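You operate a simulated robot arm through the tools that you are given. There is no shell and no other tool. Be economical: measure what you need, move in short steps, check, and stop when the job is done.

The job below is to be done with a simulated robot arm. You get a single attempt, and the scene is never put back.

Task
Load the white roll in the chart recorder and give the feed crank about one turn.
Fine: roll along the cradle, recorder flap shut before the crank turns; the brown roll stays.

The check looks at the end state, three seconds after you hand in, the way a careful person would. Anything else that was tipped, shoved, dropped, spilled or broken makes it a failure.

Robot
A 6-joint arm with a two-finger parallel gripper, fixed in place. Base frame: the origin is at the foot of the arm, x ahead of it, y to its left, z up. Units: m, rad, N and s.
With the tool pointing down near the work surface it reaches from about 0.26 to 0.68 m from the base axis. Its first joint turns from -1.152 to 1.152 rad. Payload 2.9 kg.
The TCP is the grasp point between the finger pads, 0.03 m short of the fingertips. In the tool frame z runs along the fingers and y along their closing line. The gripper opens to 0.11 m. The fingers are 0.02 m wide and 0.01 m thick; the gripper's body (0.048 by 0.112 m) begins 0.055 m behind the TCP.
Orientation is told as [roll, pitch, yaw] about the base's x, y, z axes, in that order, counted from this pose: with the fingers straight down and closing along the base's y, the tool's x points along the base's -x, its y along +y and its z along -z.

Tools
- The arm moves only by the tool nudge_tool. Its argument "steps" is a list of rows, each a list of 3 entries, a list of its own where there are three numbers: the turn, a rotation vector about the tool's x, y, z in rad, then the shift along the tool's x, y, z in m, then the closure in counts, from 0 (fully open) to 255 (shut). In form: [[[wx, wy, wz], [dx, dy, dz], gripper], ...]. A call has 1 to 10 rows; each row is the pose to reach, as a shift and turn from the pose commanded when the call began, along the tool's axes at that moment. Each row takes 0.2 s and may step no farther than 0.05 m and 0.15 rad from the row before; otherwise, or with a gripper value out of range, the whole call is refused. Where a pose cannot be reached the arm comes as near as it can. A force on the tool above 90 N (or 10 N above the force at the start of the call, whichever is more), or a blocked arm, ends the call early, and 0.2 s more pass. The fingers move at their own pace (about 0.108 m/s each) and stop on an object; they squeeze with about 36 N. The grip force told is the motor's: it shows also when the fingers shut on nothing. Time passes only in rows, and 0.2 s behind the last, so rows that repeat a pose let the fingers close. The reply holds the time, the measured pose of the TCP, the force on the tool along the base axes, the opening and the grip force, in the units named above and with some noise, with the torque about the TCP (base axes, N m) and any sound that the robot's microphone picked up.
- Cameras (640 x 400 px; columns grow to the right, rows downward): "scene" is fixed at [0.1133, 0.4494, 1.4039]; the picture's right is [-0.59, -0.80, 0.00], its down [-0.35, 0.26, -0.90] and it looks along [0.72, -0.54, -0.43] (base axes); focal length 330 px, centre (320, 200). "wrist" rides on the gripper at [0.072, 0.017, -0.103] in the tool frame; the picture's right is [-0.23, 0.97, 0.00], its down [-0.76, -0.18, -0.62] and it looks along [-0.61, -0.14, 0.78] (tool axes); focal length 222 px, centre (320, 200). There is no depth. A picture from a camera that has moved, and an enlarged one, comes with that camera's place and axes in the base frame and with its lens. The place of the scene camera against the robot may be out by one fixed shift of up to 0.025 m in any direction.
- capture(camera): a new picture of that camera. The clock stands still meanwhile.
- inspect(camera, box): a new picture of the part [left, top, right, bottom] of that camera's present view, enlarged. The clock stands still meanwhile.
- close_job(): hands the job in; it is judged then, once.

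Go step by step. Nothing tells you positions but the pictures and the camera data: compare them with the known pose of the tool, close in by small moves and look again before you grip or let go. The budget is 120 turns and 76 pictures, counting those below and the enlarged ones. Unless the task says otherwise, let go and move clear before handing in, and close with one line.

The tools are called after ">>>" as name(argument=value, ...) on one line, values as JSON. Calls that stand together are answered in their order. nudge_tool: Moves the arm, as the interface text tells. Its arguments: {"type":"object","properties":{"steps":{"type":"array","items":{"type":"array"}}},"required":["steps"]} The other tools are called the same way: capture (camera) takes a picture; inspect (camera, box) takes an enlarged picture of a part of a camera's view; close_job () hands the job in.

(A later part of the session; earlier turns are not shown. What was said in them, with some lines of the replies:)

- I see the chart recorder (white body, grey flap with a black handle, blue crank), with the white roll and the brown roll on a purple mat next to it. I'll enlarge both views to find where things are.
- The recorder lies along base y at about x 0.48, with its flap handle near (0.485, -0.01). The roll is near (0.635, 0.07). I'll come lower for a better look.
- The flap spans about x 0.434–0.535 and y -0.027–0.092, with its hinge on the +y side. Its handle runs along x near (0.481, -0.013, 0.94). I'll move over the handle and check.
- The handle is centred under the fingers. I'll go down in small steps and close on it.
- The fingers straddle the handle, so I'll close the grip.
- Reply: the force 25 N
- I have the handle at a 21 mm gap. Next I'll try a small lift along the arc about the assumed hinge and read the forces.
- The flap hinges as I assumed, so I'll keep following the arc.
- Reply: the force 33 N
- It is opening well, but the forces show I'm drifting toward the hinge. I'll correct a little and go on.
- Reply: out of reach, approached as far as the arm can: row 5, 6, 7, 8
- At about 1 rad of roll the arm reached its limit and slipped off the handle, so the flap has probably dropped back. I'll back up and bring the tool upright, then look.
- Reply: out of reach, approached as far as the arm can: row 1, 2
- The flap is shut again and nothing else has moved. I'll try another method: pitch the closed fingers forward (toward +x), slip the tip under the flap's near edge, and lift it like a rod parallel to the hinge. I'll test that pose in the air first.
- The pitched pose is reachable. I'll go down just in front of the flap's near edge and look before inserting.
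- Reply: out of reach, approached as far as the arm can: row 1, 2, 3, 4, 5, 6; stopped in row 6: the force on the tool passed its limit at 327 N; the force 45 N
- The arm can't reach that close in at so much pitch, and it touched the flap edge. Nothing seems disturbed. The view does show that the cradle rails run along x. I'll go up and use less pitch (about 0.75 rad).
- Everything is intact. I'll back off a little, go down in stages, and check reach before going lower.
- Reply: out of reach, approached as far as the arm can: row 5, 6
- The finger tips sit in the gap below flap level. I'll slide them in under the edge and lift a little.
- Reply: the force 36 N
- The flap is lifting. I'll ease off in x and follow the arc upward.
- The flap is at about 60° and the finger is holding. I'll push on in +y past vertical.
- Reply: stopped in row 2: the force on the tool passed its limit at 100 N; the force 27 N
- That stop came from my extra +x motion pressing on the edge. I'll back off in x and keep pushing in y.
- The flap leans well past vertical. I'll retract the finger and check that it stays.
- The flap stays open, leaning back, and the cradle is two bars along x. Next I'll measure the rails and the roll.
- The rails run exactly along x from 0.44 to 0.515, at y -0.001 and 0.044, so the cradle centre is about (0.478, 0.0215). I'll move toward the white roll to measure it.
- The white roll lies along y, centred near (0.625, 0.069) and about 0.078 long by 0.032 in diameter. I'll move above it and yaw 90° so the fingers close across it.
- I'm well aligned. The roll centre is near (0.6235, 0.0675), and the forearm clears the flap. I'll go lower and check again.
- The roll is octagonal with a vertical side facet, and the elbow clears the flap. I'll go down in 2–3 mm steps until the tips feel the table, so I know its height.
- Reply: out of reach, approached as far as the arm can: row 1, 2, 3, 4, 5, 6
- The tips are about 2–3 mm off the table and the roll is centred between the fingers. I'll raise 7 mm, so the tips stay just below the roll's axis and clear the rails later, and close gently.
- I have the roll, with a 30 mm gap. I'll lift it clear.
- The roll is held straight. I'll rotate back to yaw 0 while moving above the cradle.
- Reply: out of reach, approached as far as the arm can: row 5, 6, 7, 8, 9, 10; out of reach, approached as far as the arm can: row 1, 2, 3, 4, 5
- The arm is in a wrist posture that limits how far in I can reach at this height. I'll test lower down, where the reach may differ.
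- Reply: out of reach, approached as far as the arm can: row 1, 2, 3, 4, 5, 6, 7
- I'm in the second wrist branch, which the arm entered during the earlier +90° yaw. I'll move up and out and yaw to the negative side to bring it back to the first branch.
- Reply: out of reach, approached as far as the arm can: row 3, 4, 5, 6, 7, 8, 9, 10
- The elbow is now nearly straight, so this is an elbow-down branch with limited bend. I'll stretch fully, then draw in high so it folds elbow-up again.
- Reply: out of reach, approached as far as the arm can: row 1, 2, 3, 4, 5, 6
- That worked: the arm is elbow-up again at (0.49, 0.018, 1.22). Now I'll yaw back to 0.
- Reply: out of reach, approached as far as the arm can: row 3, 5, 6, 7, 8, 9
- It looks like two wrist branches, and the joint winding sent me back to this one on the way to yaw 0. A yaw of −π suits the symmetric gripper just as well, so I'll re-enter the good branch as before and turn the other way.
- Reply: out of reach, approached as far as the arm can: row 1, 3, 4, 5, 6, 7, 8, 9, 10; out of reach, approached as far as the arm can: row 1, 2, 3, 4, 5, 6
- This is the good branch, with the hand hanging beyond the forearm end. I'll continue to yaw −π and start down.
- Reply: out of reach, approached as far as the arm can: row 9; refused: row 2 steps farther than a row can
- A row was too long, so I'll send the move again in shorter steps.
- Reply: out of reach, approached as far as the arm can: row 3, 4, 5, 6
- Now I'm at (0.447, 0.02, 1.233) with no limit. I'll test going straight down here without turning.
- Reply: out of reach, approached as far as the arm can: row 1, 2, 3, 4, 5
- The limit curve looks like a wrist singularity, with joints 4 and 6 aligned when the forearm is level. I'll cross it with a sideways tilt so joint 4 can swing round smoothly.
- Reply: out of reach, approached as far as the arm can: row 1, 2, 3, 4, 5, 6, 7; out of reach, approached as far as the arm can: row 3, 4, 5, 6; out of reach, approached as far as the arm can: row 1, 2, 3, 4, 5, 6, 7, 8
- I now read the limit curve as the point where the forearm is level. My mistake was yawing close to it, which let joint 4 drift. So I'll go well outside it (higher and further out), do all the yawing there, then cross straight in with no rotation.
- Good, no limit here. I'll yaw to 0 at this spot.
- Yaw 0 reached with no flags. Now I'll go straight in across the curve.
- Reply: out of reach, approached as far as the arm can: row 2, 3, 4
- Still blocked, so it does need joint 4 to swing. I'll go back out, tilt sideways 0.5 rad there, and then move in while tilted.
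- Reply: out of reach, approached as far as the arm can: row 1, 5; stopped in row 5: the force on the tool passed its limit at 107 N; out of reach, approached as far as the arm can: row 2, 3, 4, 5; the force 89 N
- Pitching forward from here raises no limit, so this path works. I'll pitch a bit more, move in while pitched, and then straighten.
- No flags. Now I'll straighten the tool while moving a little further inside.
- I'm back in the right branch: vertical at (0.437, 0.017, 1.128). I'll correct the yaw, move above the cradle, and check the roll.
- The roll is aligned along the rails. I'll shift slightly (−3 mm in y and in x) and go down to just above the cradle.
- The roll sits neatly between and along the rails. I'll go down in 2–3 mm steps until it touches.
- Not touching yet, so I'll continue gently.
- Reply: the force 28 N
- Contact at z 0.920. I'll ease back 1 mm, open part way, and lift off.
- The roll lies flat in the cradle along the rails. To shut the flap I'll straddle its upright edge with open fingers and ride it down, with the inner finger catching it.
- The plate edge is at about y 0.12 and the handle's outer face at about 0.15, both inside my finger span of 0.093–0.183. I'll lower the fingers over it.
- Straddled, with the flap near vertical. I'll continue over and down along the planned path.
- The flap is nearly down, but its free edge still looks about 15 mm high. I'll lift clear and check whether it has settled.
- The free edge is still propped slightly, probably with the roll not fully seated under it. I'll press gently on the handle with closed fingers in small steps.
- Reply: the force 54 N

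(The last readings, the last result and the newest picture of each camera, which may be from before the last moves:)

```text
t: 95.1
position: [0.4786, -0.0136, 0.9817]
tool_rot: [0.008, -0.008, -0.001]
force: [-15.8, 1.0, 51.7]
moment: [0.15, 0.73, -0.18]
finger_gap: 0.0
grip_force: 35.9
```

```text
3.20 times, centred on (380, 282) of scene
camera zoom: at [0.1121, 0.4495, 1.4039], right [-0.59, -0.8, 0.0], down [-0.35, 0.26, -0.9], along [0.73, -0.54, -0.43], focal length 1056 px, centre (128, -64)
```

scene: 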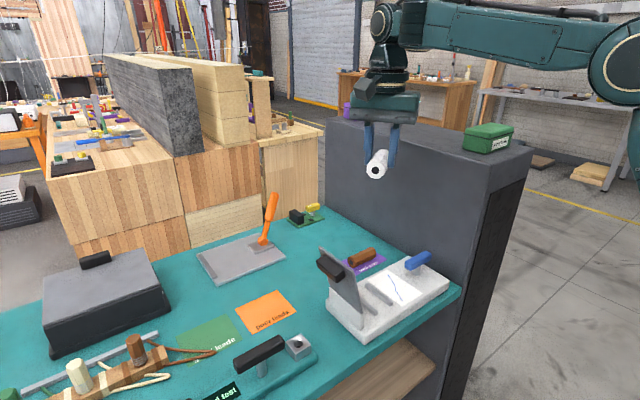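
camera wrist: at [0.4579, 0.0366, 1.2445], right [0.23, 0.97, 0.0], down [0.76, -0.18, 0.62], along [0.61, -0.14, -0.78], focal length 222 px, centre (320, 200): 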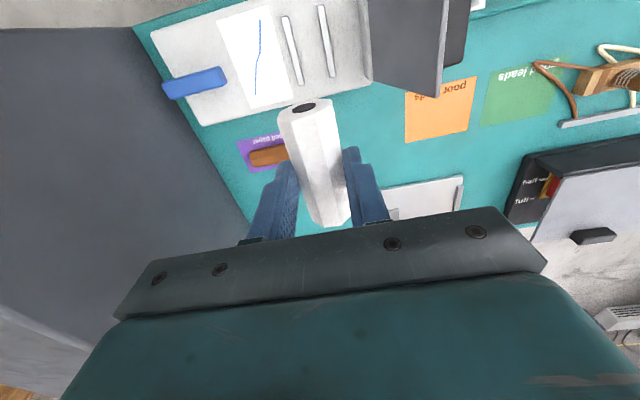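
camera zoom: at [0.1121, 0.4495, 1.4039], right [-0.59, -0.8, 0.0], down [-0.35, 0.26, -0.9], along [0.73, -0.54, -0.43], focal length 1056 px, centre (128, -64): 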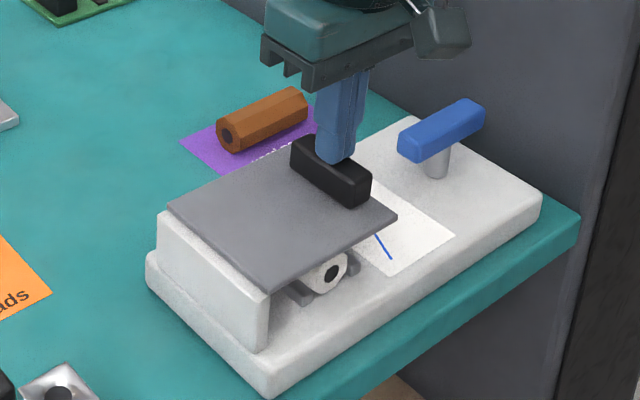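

The flap is now fully shut, matching its original position. I'll lift off and move over to the crank, checking that the flap stays shut.

>>> nudge_tool(steps=[[[0, 0, 0], [0, 0, -0.02], 255], [[0, 0, 0], [0, 0, -0.05], 200], [[0, 0, 0], [0, -0.04, -0.06], 139], [[0, 0, 0], [0, -0.08, -0.06], 120], [[0, 0, 0], [0, -0.11, -0.06], 120], [[0, 0, 0], [0, -0.11, -0.06], 120]])

>>> capture(camera="wrist")

>>> inspect(camera="scene", box=[280, 220, 480, 345])

```text
t: 96.5
position: [0.4799, -0.1216, 1.0362]
tool_rot: [0.009, 0.0, 0.0]
force: [-0.1, 0.4, -0.1]
moment: [-0.02, 0.01, 0.0]
finger_gap: 0.058
grip_force: 0.0
```

```text
8 pictures are left
camera wrist: at [0.4069, -0.1069, 1.1397], right [0.23, 0.97, 0.01], down [0.76, -0.18, 0.62], along [0.61, -0.13, -0.78], focal length 222 px, centre (320, 200)
```

wrist: 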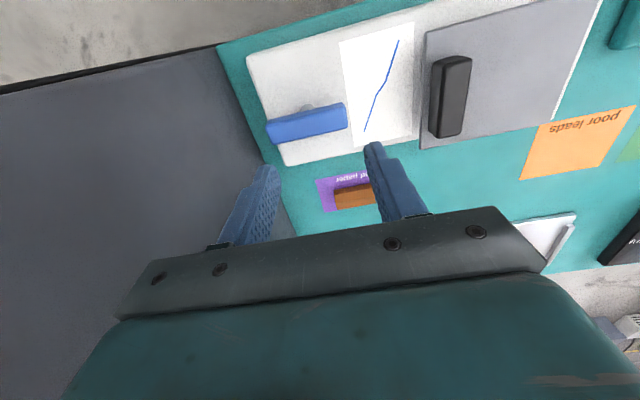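

```text
3.20 times, centred on (380, 282) of scene
camera zoom: at [0.1133, 0.4494, 1.4039], right [-0.59, -0.8, 0.0], down [-0.35, 0.26, -0.9], along [0.72, -0.54, -0.43], focal length 1056 px, centre (128, -64)
```

zoom: 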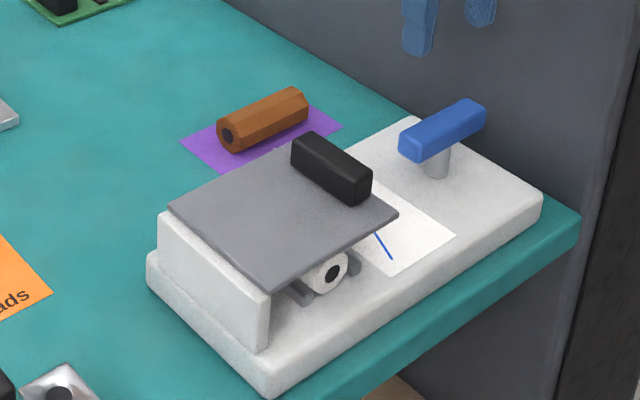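

The flap stays shut and the roll is loaded. The crank is a T-bar along y, centred near (0.474, -0.133). A +90° yaw would bring the camera near the cabinet wall, so I'll grip at yaw −90° and work between yaw −180° and 0.

>>> nudge_tool(steps=[[[0, 0, 0.145], [0.003, -0.005, 0], 120], [[0, 0, 0.29], [0.006, -0.011, 0], 120], [[0, 0, 0.435], [0.006, -0.011, 0], 120], [[0, 0, 0.58], [0.006, -0.011, 0], 120], [[0, 0, 0.725], [0.006, -0.011, 0], 120], [[0, 0, 0.87], [0.006, -0.011, 0], 120], [[0, 0, 1.015], [0.006, -0.011, 0], 120], [[0, 0, 1.16], [0.006, -0.011, 0], 120], [[0, 0, 1.305], [0.006, -0.011, 0], 120], [[0, 0, 1.45], [0.006, -0.011, 0], 120]])

>>> nudge_tool(steps=[[[0, 0, 0.12], [0, 0, 0.02], 120], [[0, 0, 0.12], [0, 0, 0.04], 120], [[0, 0, 0.12], [0, 0, 0.04], 120]])

>>> inspect(camera="wrist", box=[200, 20, 440, 220])

```text
t: 98.7
position: [0.4714, -0.1343, 1.0346]
tool_rot: [0.002, 0.007, -1.453]
force: [-0.1, 0.2, -0.1]
moment: [0.03, 0.01, 0.01]
finger_gap: 0.0584
grip_force: 0.1
```

```text
t: 99.5
position: [0.4728, -0.1353, 0.9959]
tool_rot: [-0.001, 0.009, -1.573]
force: [-0.2, 0.3, -0.7]
moment: [-0.04, 0.0, 0.02]
finger_gap: 0.0584
grip_force: 0.2
```

```text
2.00 times, centred on (320, 120) of wrist
camera zoom: at [0.4897, -0.064, 1.1011], right [0.97, -0.23, 0.0], down [-0.18, -0.77, 0.62], along [-0.14, -0.6, -0.79], focal length 444 px, centre (320, 360)
```

zoom: 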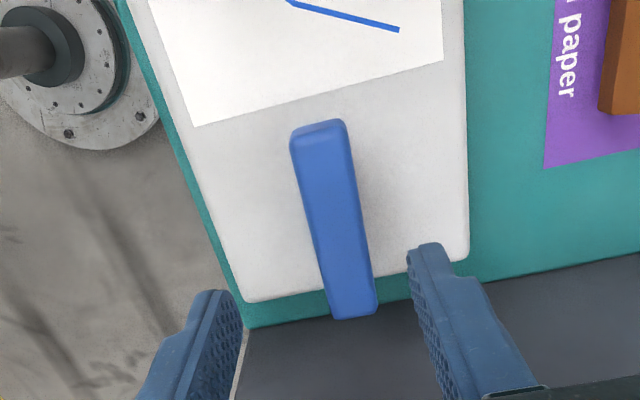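

The crank bar centre is nearer (0.480, -0.130), with its top around z 0.92. I'll line up, lower around it, and close.

>>> nudge_tool(steps=[[[0, 0, 0], [0.005, 0.0075, 0.02], 120], [[0, 0, 0], [0.005, 0.0075, 0.04], 120], [[0, 0, 0], [0.005, 0.0075, 0.058], 120], [[0, 0, 0], [0.005, 0.0075, 0.058], 180], [[0, 0, 0], [0.005, 0.0075, 0.058], 255], [[0, 0, 0], [0.005, 0.0075, 0.058], 255]])

>>> inspect(camera="scene", box=[340, 200, 500, 330])

```text
t: 100.9
position: [0.4797, -0.128, 0.9376]
tool_rot: [0.0, 0.008, -1.572]
force: [1.5, 0.1, -4.0]
moment: [-0.37, -0.13, -0.02]
finger_gap: 0.0217
grip_force: 45.3
```

```text
3.08 times, centred on (420, 265) of scene
camera zoom: at [0.1134, 0.4494, 1.4038], right [-0.59, -0.8, 0.0], down [-0.35, 0.26, -0.9], along [0.72, -0.54, -0.43], focal length 1015 px, centre (12, 0)
```

zoom: 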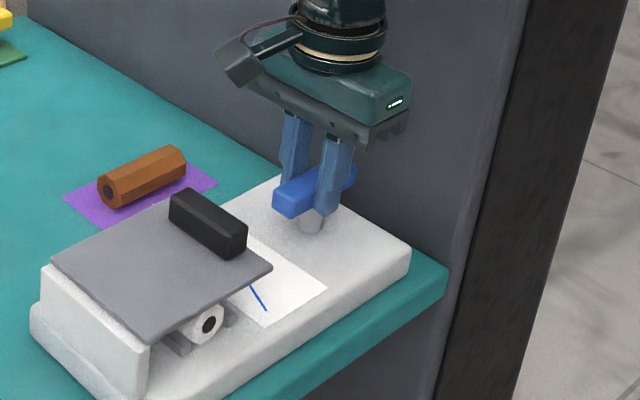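

The bar is gripped. I'll start turning (+yaw), watching the side forces for axis misalignment.

>>> nudge_tool(steps=[[[0, 0, -0.1], [0, 0, 0], 255], [[0, 0, -0.2], [0, 0, 0], 255], [[0, 0, -0.3], [0, 0, 0], 255], [[0, 0, -0.4], [0, 0, 0], 255], [[0, 0, -0.4], [0, 0, 0], 255]])

```text
t: 102.1
position: [0.48, -0.1301, 0.9369]
tool_rot: [0.005, 0.006, -1.174]
force: [6.2, -2.8, -2.6]
moment: [-0.26, -0.02, -2.16]
finger_gap: 0.031
grip_force: 44.9
```

The crank resists this way: the gap widened and the torque is −2.2 N m. I'll return and try the other direction.

>>> nudge_tool(steps=[[[0, 0, 0.1], [0, 0, 0], 255], [[0, 0, 0.2], [0, 0, 0], 255], [[0, 0, 0.3], [0, 0, 0], 255], [[0, 0, 0.4], [0, 0, 0], 255], [[0, 0, 0.4], [0, 0, 0], 255]])

>>> nudge_tool(steps=[[[0, 0, 0.1], [0, 0, 0], 255], [[0, 0, 0.2], [0, 0, 0], 255], [[0, 0, 0.3], [0, 0, 0], 255], [[0, 0, 0.3], [0, 0, 0], 255]])

```text
t: 103.3
position: [0.4796, -0.1283, 0.9371]
tool_rot: [0.001, 0.009, -1.571]
force: [7.4, 5.3, -1.7]
moment: [0.0, -0.02, 0.06]
finger_gap: 0.0218
grip_force: 45.2
```

```text
t: 104.3
position: [0.4815, -0.1289, 0.9381]
tool_rot: [0.002, 0.01, -1.868]
force: [27.4, 7.8, -13.2]
moment: [0.17, 0.02, 0.16]
finger_gap: 0.0218
grip_force: 44.8
```

It turns freely clockwise, and the axis lies a few mm toward −y of my grip. I'll continue clockwise along a small corrected arc to yaw −π.

>>> nudge_tool(steps=[[[0, 0, 0.1], [0.0003, 0.0021, 0], 255], [[0, 0, 0.24], [0.0, 0.0029, 0], 255], [[0, 0, 0.38], [-0.0002, 0.0036, 0], 255], [[0, 0, 0.52], [-0.0005, 0.0043, 0], 255], [[0, 0, 0.66], [-0.001, 0.005, 0], 255], [[0, 0, 0.8], [-0.0016, 0.0054, 0], 255], [[0, 0, 0.94], [-0.0021, 0.0058, 0], 255], [[0, 0, 1.08], [-0.0027, 0.006, 0], 255], [[0, 0, 1.2], [-0.0031, 0.0062, 0], 255], [[0, 0, 1.273], [-0.0033, 0.0063, 0], 255]])

```text
t: 106.5
position: [0.4857, -0.1345, 0.9384]
tool_rot: [-0.005, 0.008, 3.136]
force: [21.2, 0.7, -3.0]
moment: [-0.54, -1.16, 0.01]
finger_gap: 0.0217
grip_force: 45.0
```

A quarter turn is done. I'll open, lift, and swing back to yaw 0 to take a new grip on the bar.

>>> nudge_tool(steps=[[[0, 0, 0], [0, 0, 0], 180], [[0, 0, 0], [0, 0, 0], 120], [[0, 0, 0], [0, 0, -0.02], 120], [[0, 0, 0], [-0.005, 0.001, -0.05], 120], [[0, 0, -0.145], [-0.005, 0.001, -0.06], 120], [[0, 0, -0.29], [-0.005, 0.001, -0.06], 120], [[0, 0, -0.435], [-0.005, 0.001, -0.06], 120], [[0, 0, -0.58], [-0.005, 0.001, -0.06], 120], [[0, 0, -0.725], [-0.005, 0.001, -0.06], 120], [[0, 0, -0.87], [-0.005, 0.001, -0.06], 120]])

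>>> nudge_tool(steps=[[[0, 0, -0.145], [0, 0, 0], 120], [[0, 0, -0.29], [0, 0, 0], 120], [[0, 0, -0.435], [0, 0, 0], 120], [[0, 0, -0.58], [0, 0, 0], 120], [[0, 0, -0.725], [0, 0, 0], 120], [[0, 0, -0.87], [0, 0, 0], 120], [[0, 0, -1.015], [0, 0, 0], 120], [[0, 0, -1.16], [0, 0, 0], 120], [[0, 0, -1.305], [0, 0, 0], 120], [[0, 0, -1.45], [0, 0, 0], 120]])

>>> nudge_tool(steps=[[[0, 0, -0.145], [0, 0, 0], 120], [[0, 0, -0.29], [0, 0, 0], 120], [[0, 0, -0.435], [0, 0, 0], 120], [[0, 0, -0.58], [0, 0, 0], 120], [[0, 0, -0.725], [0, 0, 0], 120], [[0, 0, -0.822], [0, 0, 0], 120], [[0, 0, -0.822], [0, 0, 0], 120]])

```text
t: 108.7
position: [0.4794, -0.1357, 0.998]
tool_rot: [-0.006, 0.007, -2.27]
force: [0.8, 0.8, -0.5]
moment: [0.0, -0.01, 0.05]
finger_gap: 0.0581
grip_force: 0.1
```

```text
t: 110.9
position: [0.4803, -0.1362, 0.9982]
tool_rot: [0.007, 0.007, -0.82]
force: [0.6, 0.1, 0.2]
moment: [-0.02, -0.02, -0.03]
finger_gap: 0.0582
grip_force: 0.1
```

```text
t: 112.5
position: [0.4795, -0.1359, 0.997]
tool_rot: [0.009, 0.0, 0.001]
force: [0.4, -0.7, -0.3]
moment: [0.0, 0.01, 0.01]
finger_gap: 0.0581
grip_force: 0.1
```

I'm at yaw 0 over the crank. One look at the bar, which should now lie along x, before I grip again.

>>> inspect(camera="wrist", box=[200, 20, 440, 220])

```text
2.00 times, centred on (320, 120) of wrist
camera zoom: at [0.4076, -0.12, 1.1017], right [0.23, 0.97, 0.01], down [0.76, -0.18, 0.62], along [0.61, -0.13, -0.78], focal length 444 px, centre (320, 360)
```

zoom: 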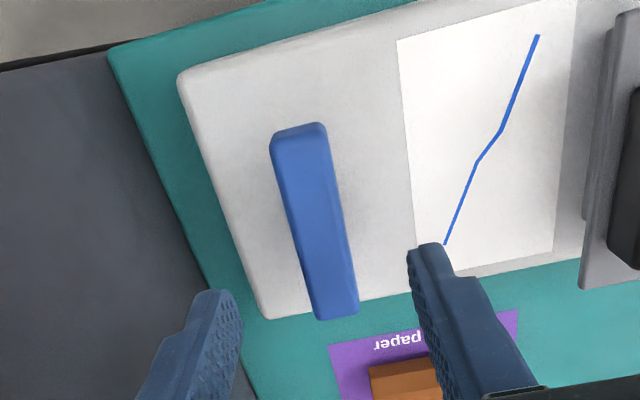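

The bar is along x and between the fingers. I'll lower, grip, and turn clockwise.

>>> nudge_tool(steps=[[[0, 0, 0], [0, 0.0005, 0.02], 120], [[0, 0, 0], [0, 0.0005, 0.04], 120], [[0, 0, 0], [0, 0.0005, 0.059], 120], [[0, 0, 0], [0, 0.0005, 0.059], 180], [[0, 0, 0], [0, 0.0005, 0.059], 255], [[0, 0, 0], [0, 0.0005, 0.059], 255], [[0, 0, 0.1], [0, 0.0005, 0.059], 255], [[0, 0, 0.2], [0, 0.0005, 0.059], 255], [[0, 0, 0.2], [0, 0.0005, 0.059], 255]])

```text
t: 114.5
position: [0.4791, -0.135, 0.9398]
tool_rot: [0.009, 0.004, -0.201]
force: [-7.6, 4.6, -4.7]
moment: [-0.99, -0.69, -0.01]
finger_gap: 0.0214
grip_force: 45.3
```

Gripped and turning freely. I'll continue the half turn.

>>> nudge_tool(steps=[[[0, 0, 0.145], [0, 0, 0], 255], [[0, 0, 0.29], [0, 0, 0], 255], [[0, 0, 0.435], [0, 0, 0], 255], [[0, 0, 0.58], [0, 0, 0], 255], [[0, 0, 0.725], [0, 0, 0], 255], [[0, 0, 0.87], [0, 0, 0], 255], [[0, 0, 1.015], [0, 0, 0], 255], [[0, 0, 1.16], [0, 0, 0], 255], [[0, 0, 1.305], [0, 0, 0], 255], [[0, 0, 1.45], [0, 0, 0], 255]])

>>> nudge_tool(steps=[[[0, 0, 0.145], [0, 0, 0], 255], [[0, 0, 0.29], [0, 0, 0], 255], [[0, 0, 0.435], [0, 0, 0], 255], [[0, 0, 0.58], [0, 0, 0], 255], [[0, 0, 0.725], [0, 0, 0], 255], [[0, 0, 0.87], [0, 0, 0], 255], [[0, 0, 1.015], [0, 0, 0], 255], [[0, 0, 1.16], [0, 0, 0], 255], [[0, 0, 1.305], [0, 0, 0], 255], [[0, 0, 1.45], [0, 0, 0], 255]])

```text
t: 116.7
position: [0.4803, -0.1347, 0.9386]
tool_rot: [0.001, 0.01, -1.65]
force: [1.1, 16.7, -17.9]
moment: [0.19, -0.1, 0.0]
finger_gap: 0.0215
grip_force: 44.5
```

```text
t: 118.9
position: [0.4804, -0.136, 0.9392]
tool_rot: [-0.005, 0.005, -3.105]
force: [15.7, 5.5, -15.3]
moment: [-0.56, -0.93, 0.01]
finger_gap: 0.0218
grip_force: 45.3
```

Three quarters done. I'll finish to −π, release, and swing back for the last quarter.

>>> nudge_tool(steps=[[[0, 0, 0.036], [0, 0, 0], 255], [[0, 0, 0.036], [0, 0, 0], 180], [[0, 0, 0.036], [0, 0, 0], 120], [[0, 0, 0.036], [0, 0, -0.02], 120], [[0, 0, 0.036], [0, 0, -0.06], 120], [[0, 0, -0.1], [0, 0, -0.06], 120], [[0, 0, -0.24], [0, 0, -0.06], 120], [[0, 0, -0.38], [0, 0, -0.06], 120], [[0, 0, -0.52], [0, 0, -0.06], 120], [[0, 0, -0.66], [0, 0, -0.06], 120]])

>>> nudge_tool(steps=[[[0, 0, -0.145], [0, 0, 0], 120], [[0, 0, -0.29], [0, 0, 0], 120], [[0, 0, -0.435], [0, 0, 0], 120], [[0, 0, -0.58], [0, 0, 0], 120], [[0, 0, -0.725], [0, 0, 0], 120], [[0, 0, -0.87], [0, 0, 0], 120], [[0, 0, -1.015], [0, 0, 0], 120], [[0, 0, -1.16], [0, 0, 0], 120], [[0, 0, -1.305], [0, 0, 0], 120], [[0, 0, -1.45], [0, 0, 0], 120]])

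>>> nudge_tool(steps=[[[0, 0, -0.145], [0, 0, 0], 120], [[0, 0, -0.29], [0, 0, 0], 120], [[0, 0, -0.435], [0, 0, 0], 120], [[0, 0, -0.58], [0, 0, 0], 120], [[0, 0, -0.725], [0, 0, 0], 120], [[0, 0, -0.87], [0, 0, 0], 120], [[0, 0, -1.0], [0, 0, 0], 120], [[0, 0, -1.0], [0, 0, 0], 120]])

```text
t: 121.1
position: [0.4793, -0.1359, 0.9978]
tool_rot: [-0.007, 0.008, -2.439]
force: [1.1, -0.2, 0.1]
moment: [0.01, 0.03, 0.01]
finger_gap: 0.0581
grip_force: 0.0
```

```text
t: 123.3
position: [0.479, -0.1355, 0.9988]
tool_rot: [0.006, 0.007, -0.987]
force: [0.4, -0.7, 0.0]
moment: [0.01, 0.02, 0.04]
finger_gap: 0.058
grip_force: 0.0
```

```text
t: 125.1
position: [0.4795, -0.1356, 0.9988]
tool_rot: [0.009, 0.0, 0.009]
force: [-0.2, 0.1, 0.3]
moment: [-0.01, -0.02, -0.02]
finger_gap: 0.0582
grip_force: 0.2
```

Back at yaw 0. I'll grip again and make the last quarter turn.

>>> nudge_tool(steps=[[[0, 0, 0.009], [0, 0, 0.02], 120], [[0, 0, 0.009], [0, 0, 0.04], 120], [[0, 0, 0.009], [0, 0, 0.06], 120], [[0, 0, 0.009], [0, 0, 0.06], 180], [[0, 0, 0.009], [0, 0, 0.06], 255], [[0, 0, 0.009], [0, 0, 0.06], 255], [[0, 0, 0.15], [0, 0, 0.06], 255], [[0, 0, 0.29], [0, 0, 0.06], 255], [[0, 0, 0.43], [0, 0, 0.06], 255], [[0, 0, 0.57], [0, 0, 0.06], 255]])

>>> nudge_tool(steps=[[[0, 0, 0.145], [0, 0, 0], 255], [[0, 0, 0.29], [0, 0, 0], 255], [[0, 0, 0.435], [0, 0, 0], 255], [[0, 0, 0.58], [0, 0, 0], 255], [[0, 0, 0.725], [0, 0, 0], 255], [[0, 0, 0.87], [0, 0, 0], 255], [[0, 0, 1.01], [0, 0, 0], 255], [[0, 0, 1.03], [0, 0, 0], 255], [[0, 0, 1.03], [0, 0, 0], 255]])

```text
t: 127.3
position: [0.4796, -0.1341, 0.9384]
tool_rot: [0.007, 0.005, -0.566]
force: [-1.8, -12.3, -8.8]
moment: [-0.98, 0.1, 0.03]
finger_gap: 0.0216
grip_force: 44.4
```

```text
t: 129.3
position: [0.4792, -0.1343, 0.9394]
tool_rot: [0.001, 0.009, -1.592]
force: [10.8, -2.1, -28.4]
moment: [-0.67, -0.24, -0.01]
finger_gap: 0.0216
grip_force: 45.2
```

That's one full clockwise turn (about 6.3 rad). I'll release, lift clear, and check the scene.

>>> nudge_tool(steps=[[[0, 0, 0], [0, 0, 0], 180], [[0, 0, 0], [0, 0, 0], 110], [[0, 0, 0], [0, 0, 0], 110], [[0, 0, 0], [0, 0, -0.02], 110], [[0, 0, 0], [0, 0, -0.06], 110], [[0, 0, 0], [0, 0, -0.1], 110], [[0, 0, 0], [0, 0, -0.15], 110], [[0, 0, 0], [0, 0, -0.19], 110], [[0, 0, 0], [0, 0, -0.19], 110]])

>>> capture(camera="scene")

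>>> inspect(camera="scene", box=[280, 220, 480, 345])

```text
t: 131.3
position: [0.4794, -0.1358, 1.1289]
tool_rot: [-0.001, 0.008, -1.59]
force: [-0.4, -1.2, -0.5]
moment: [-0.02, 0.0, -0.02]
finger_gap: 0.0627
grip_force: 0.1
```

```text
3 pictures are left
```

scene: 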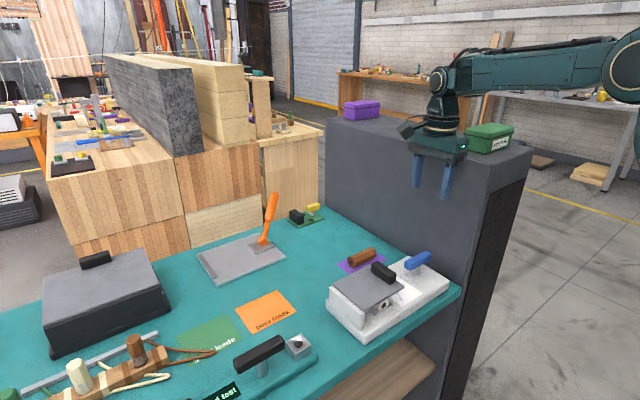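

```text
3.20 times, centred on (380, 282) of scene
camera zoom: at [0.1133, 0.4494, 1.4039], right [-0.59, -0.8, 0.0], down [-0.35, 0.26, -0.9], along [0.72, -0.54, -0.43], focal length 1056 px, centre (128, -64)
```

zoom: 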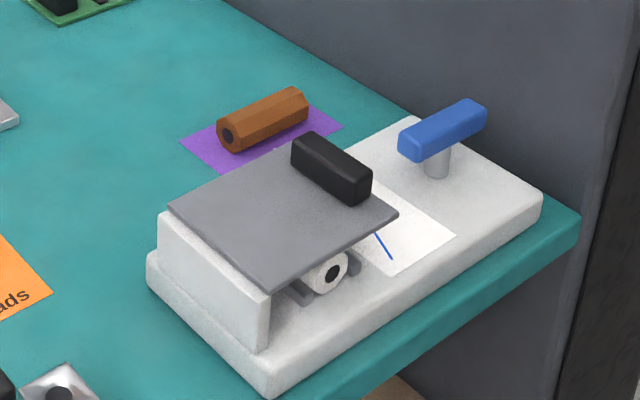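

The roll lies along the cradle, the flap is shut, the crank is back where it started after one turn, and the brown roll is untouched. The arm is clear, so I'm handing in.

>>> close_job()

```text
The job is handed in.
```

The white roll is loaded along the cradle, the flap was shut before the crank turned, and the crank got about one full clockwise turn; the brown roll was not moved.
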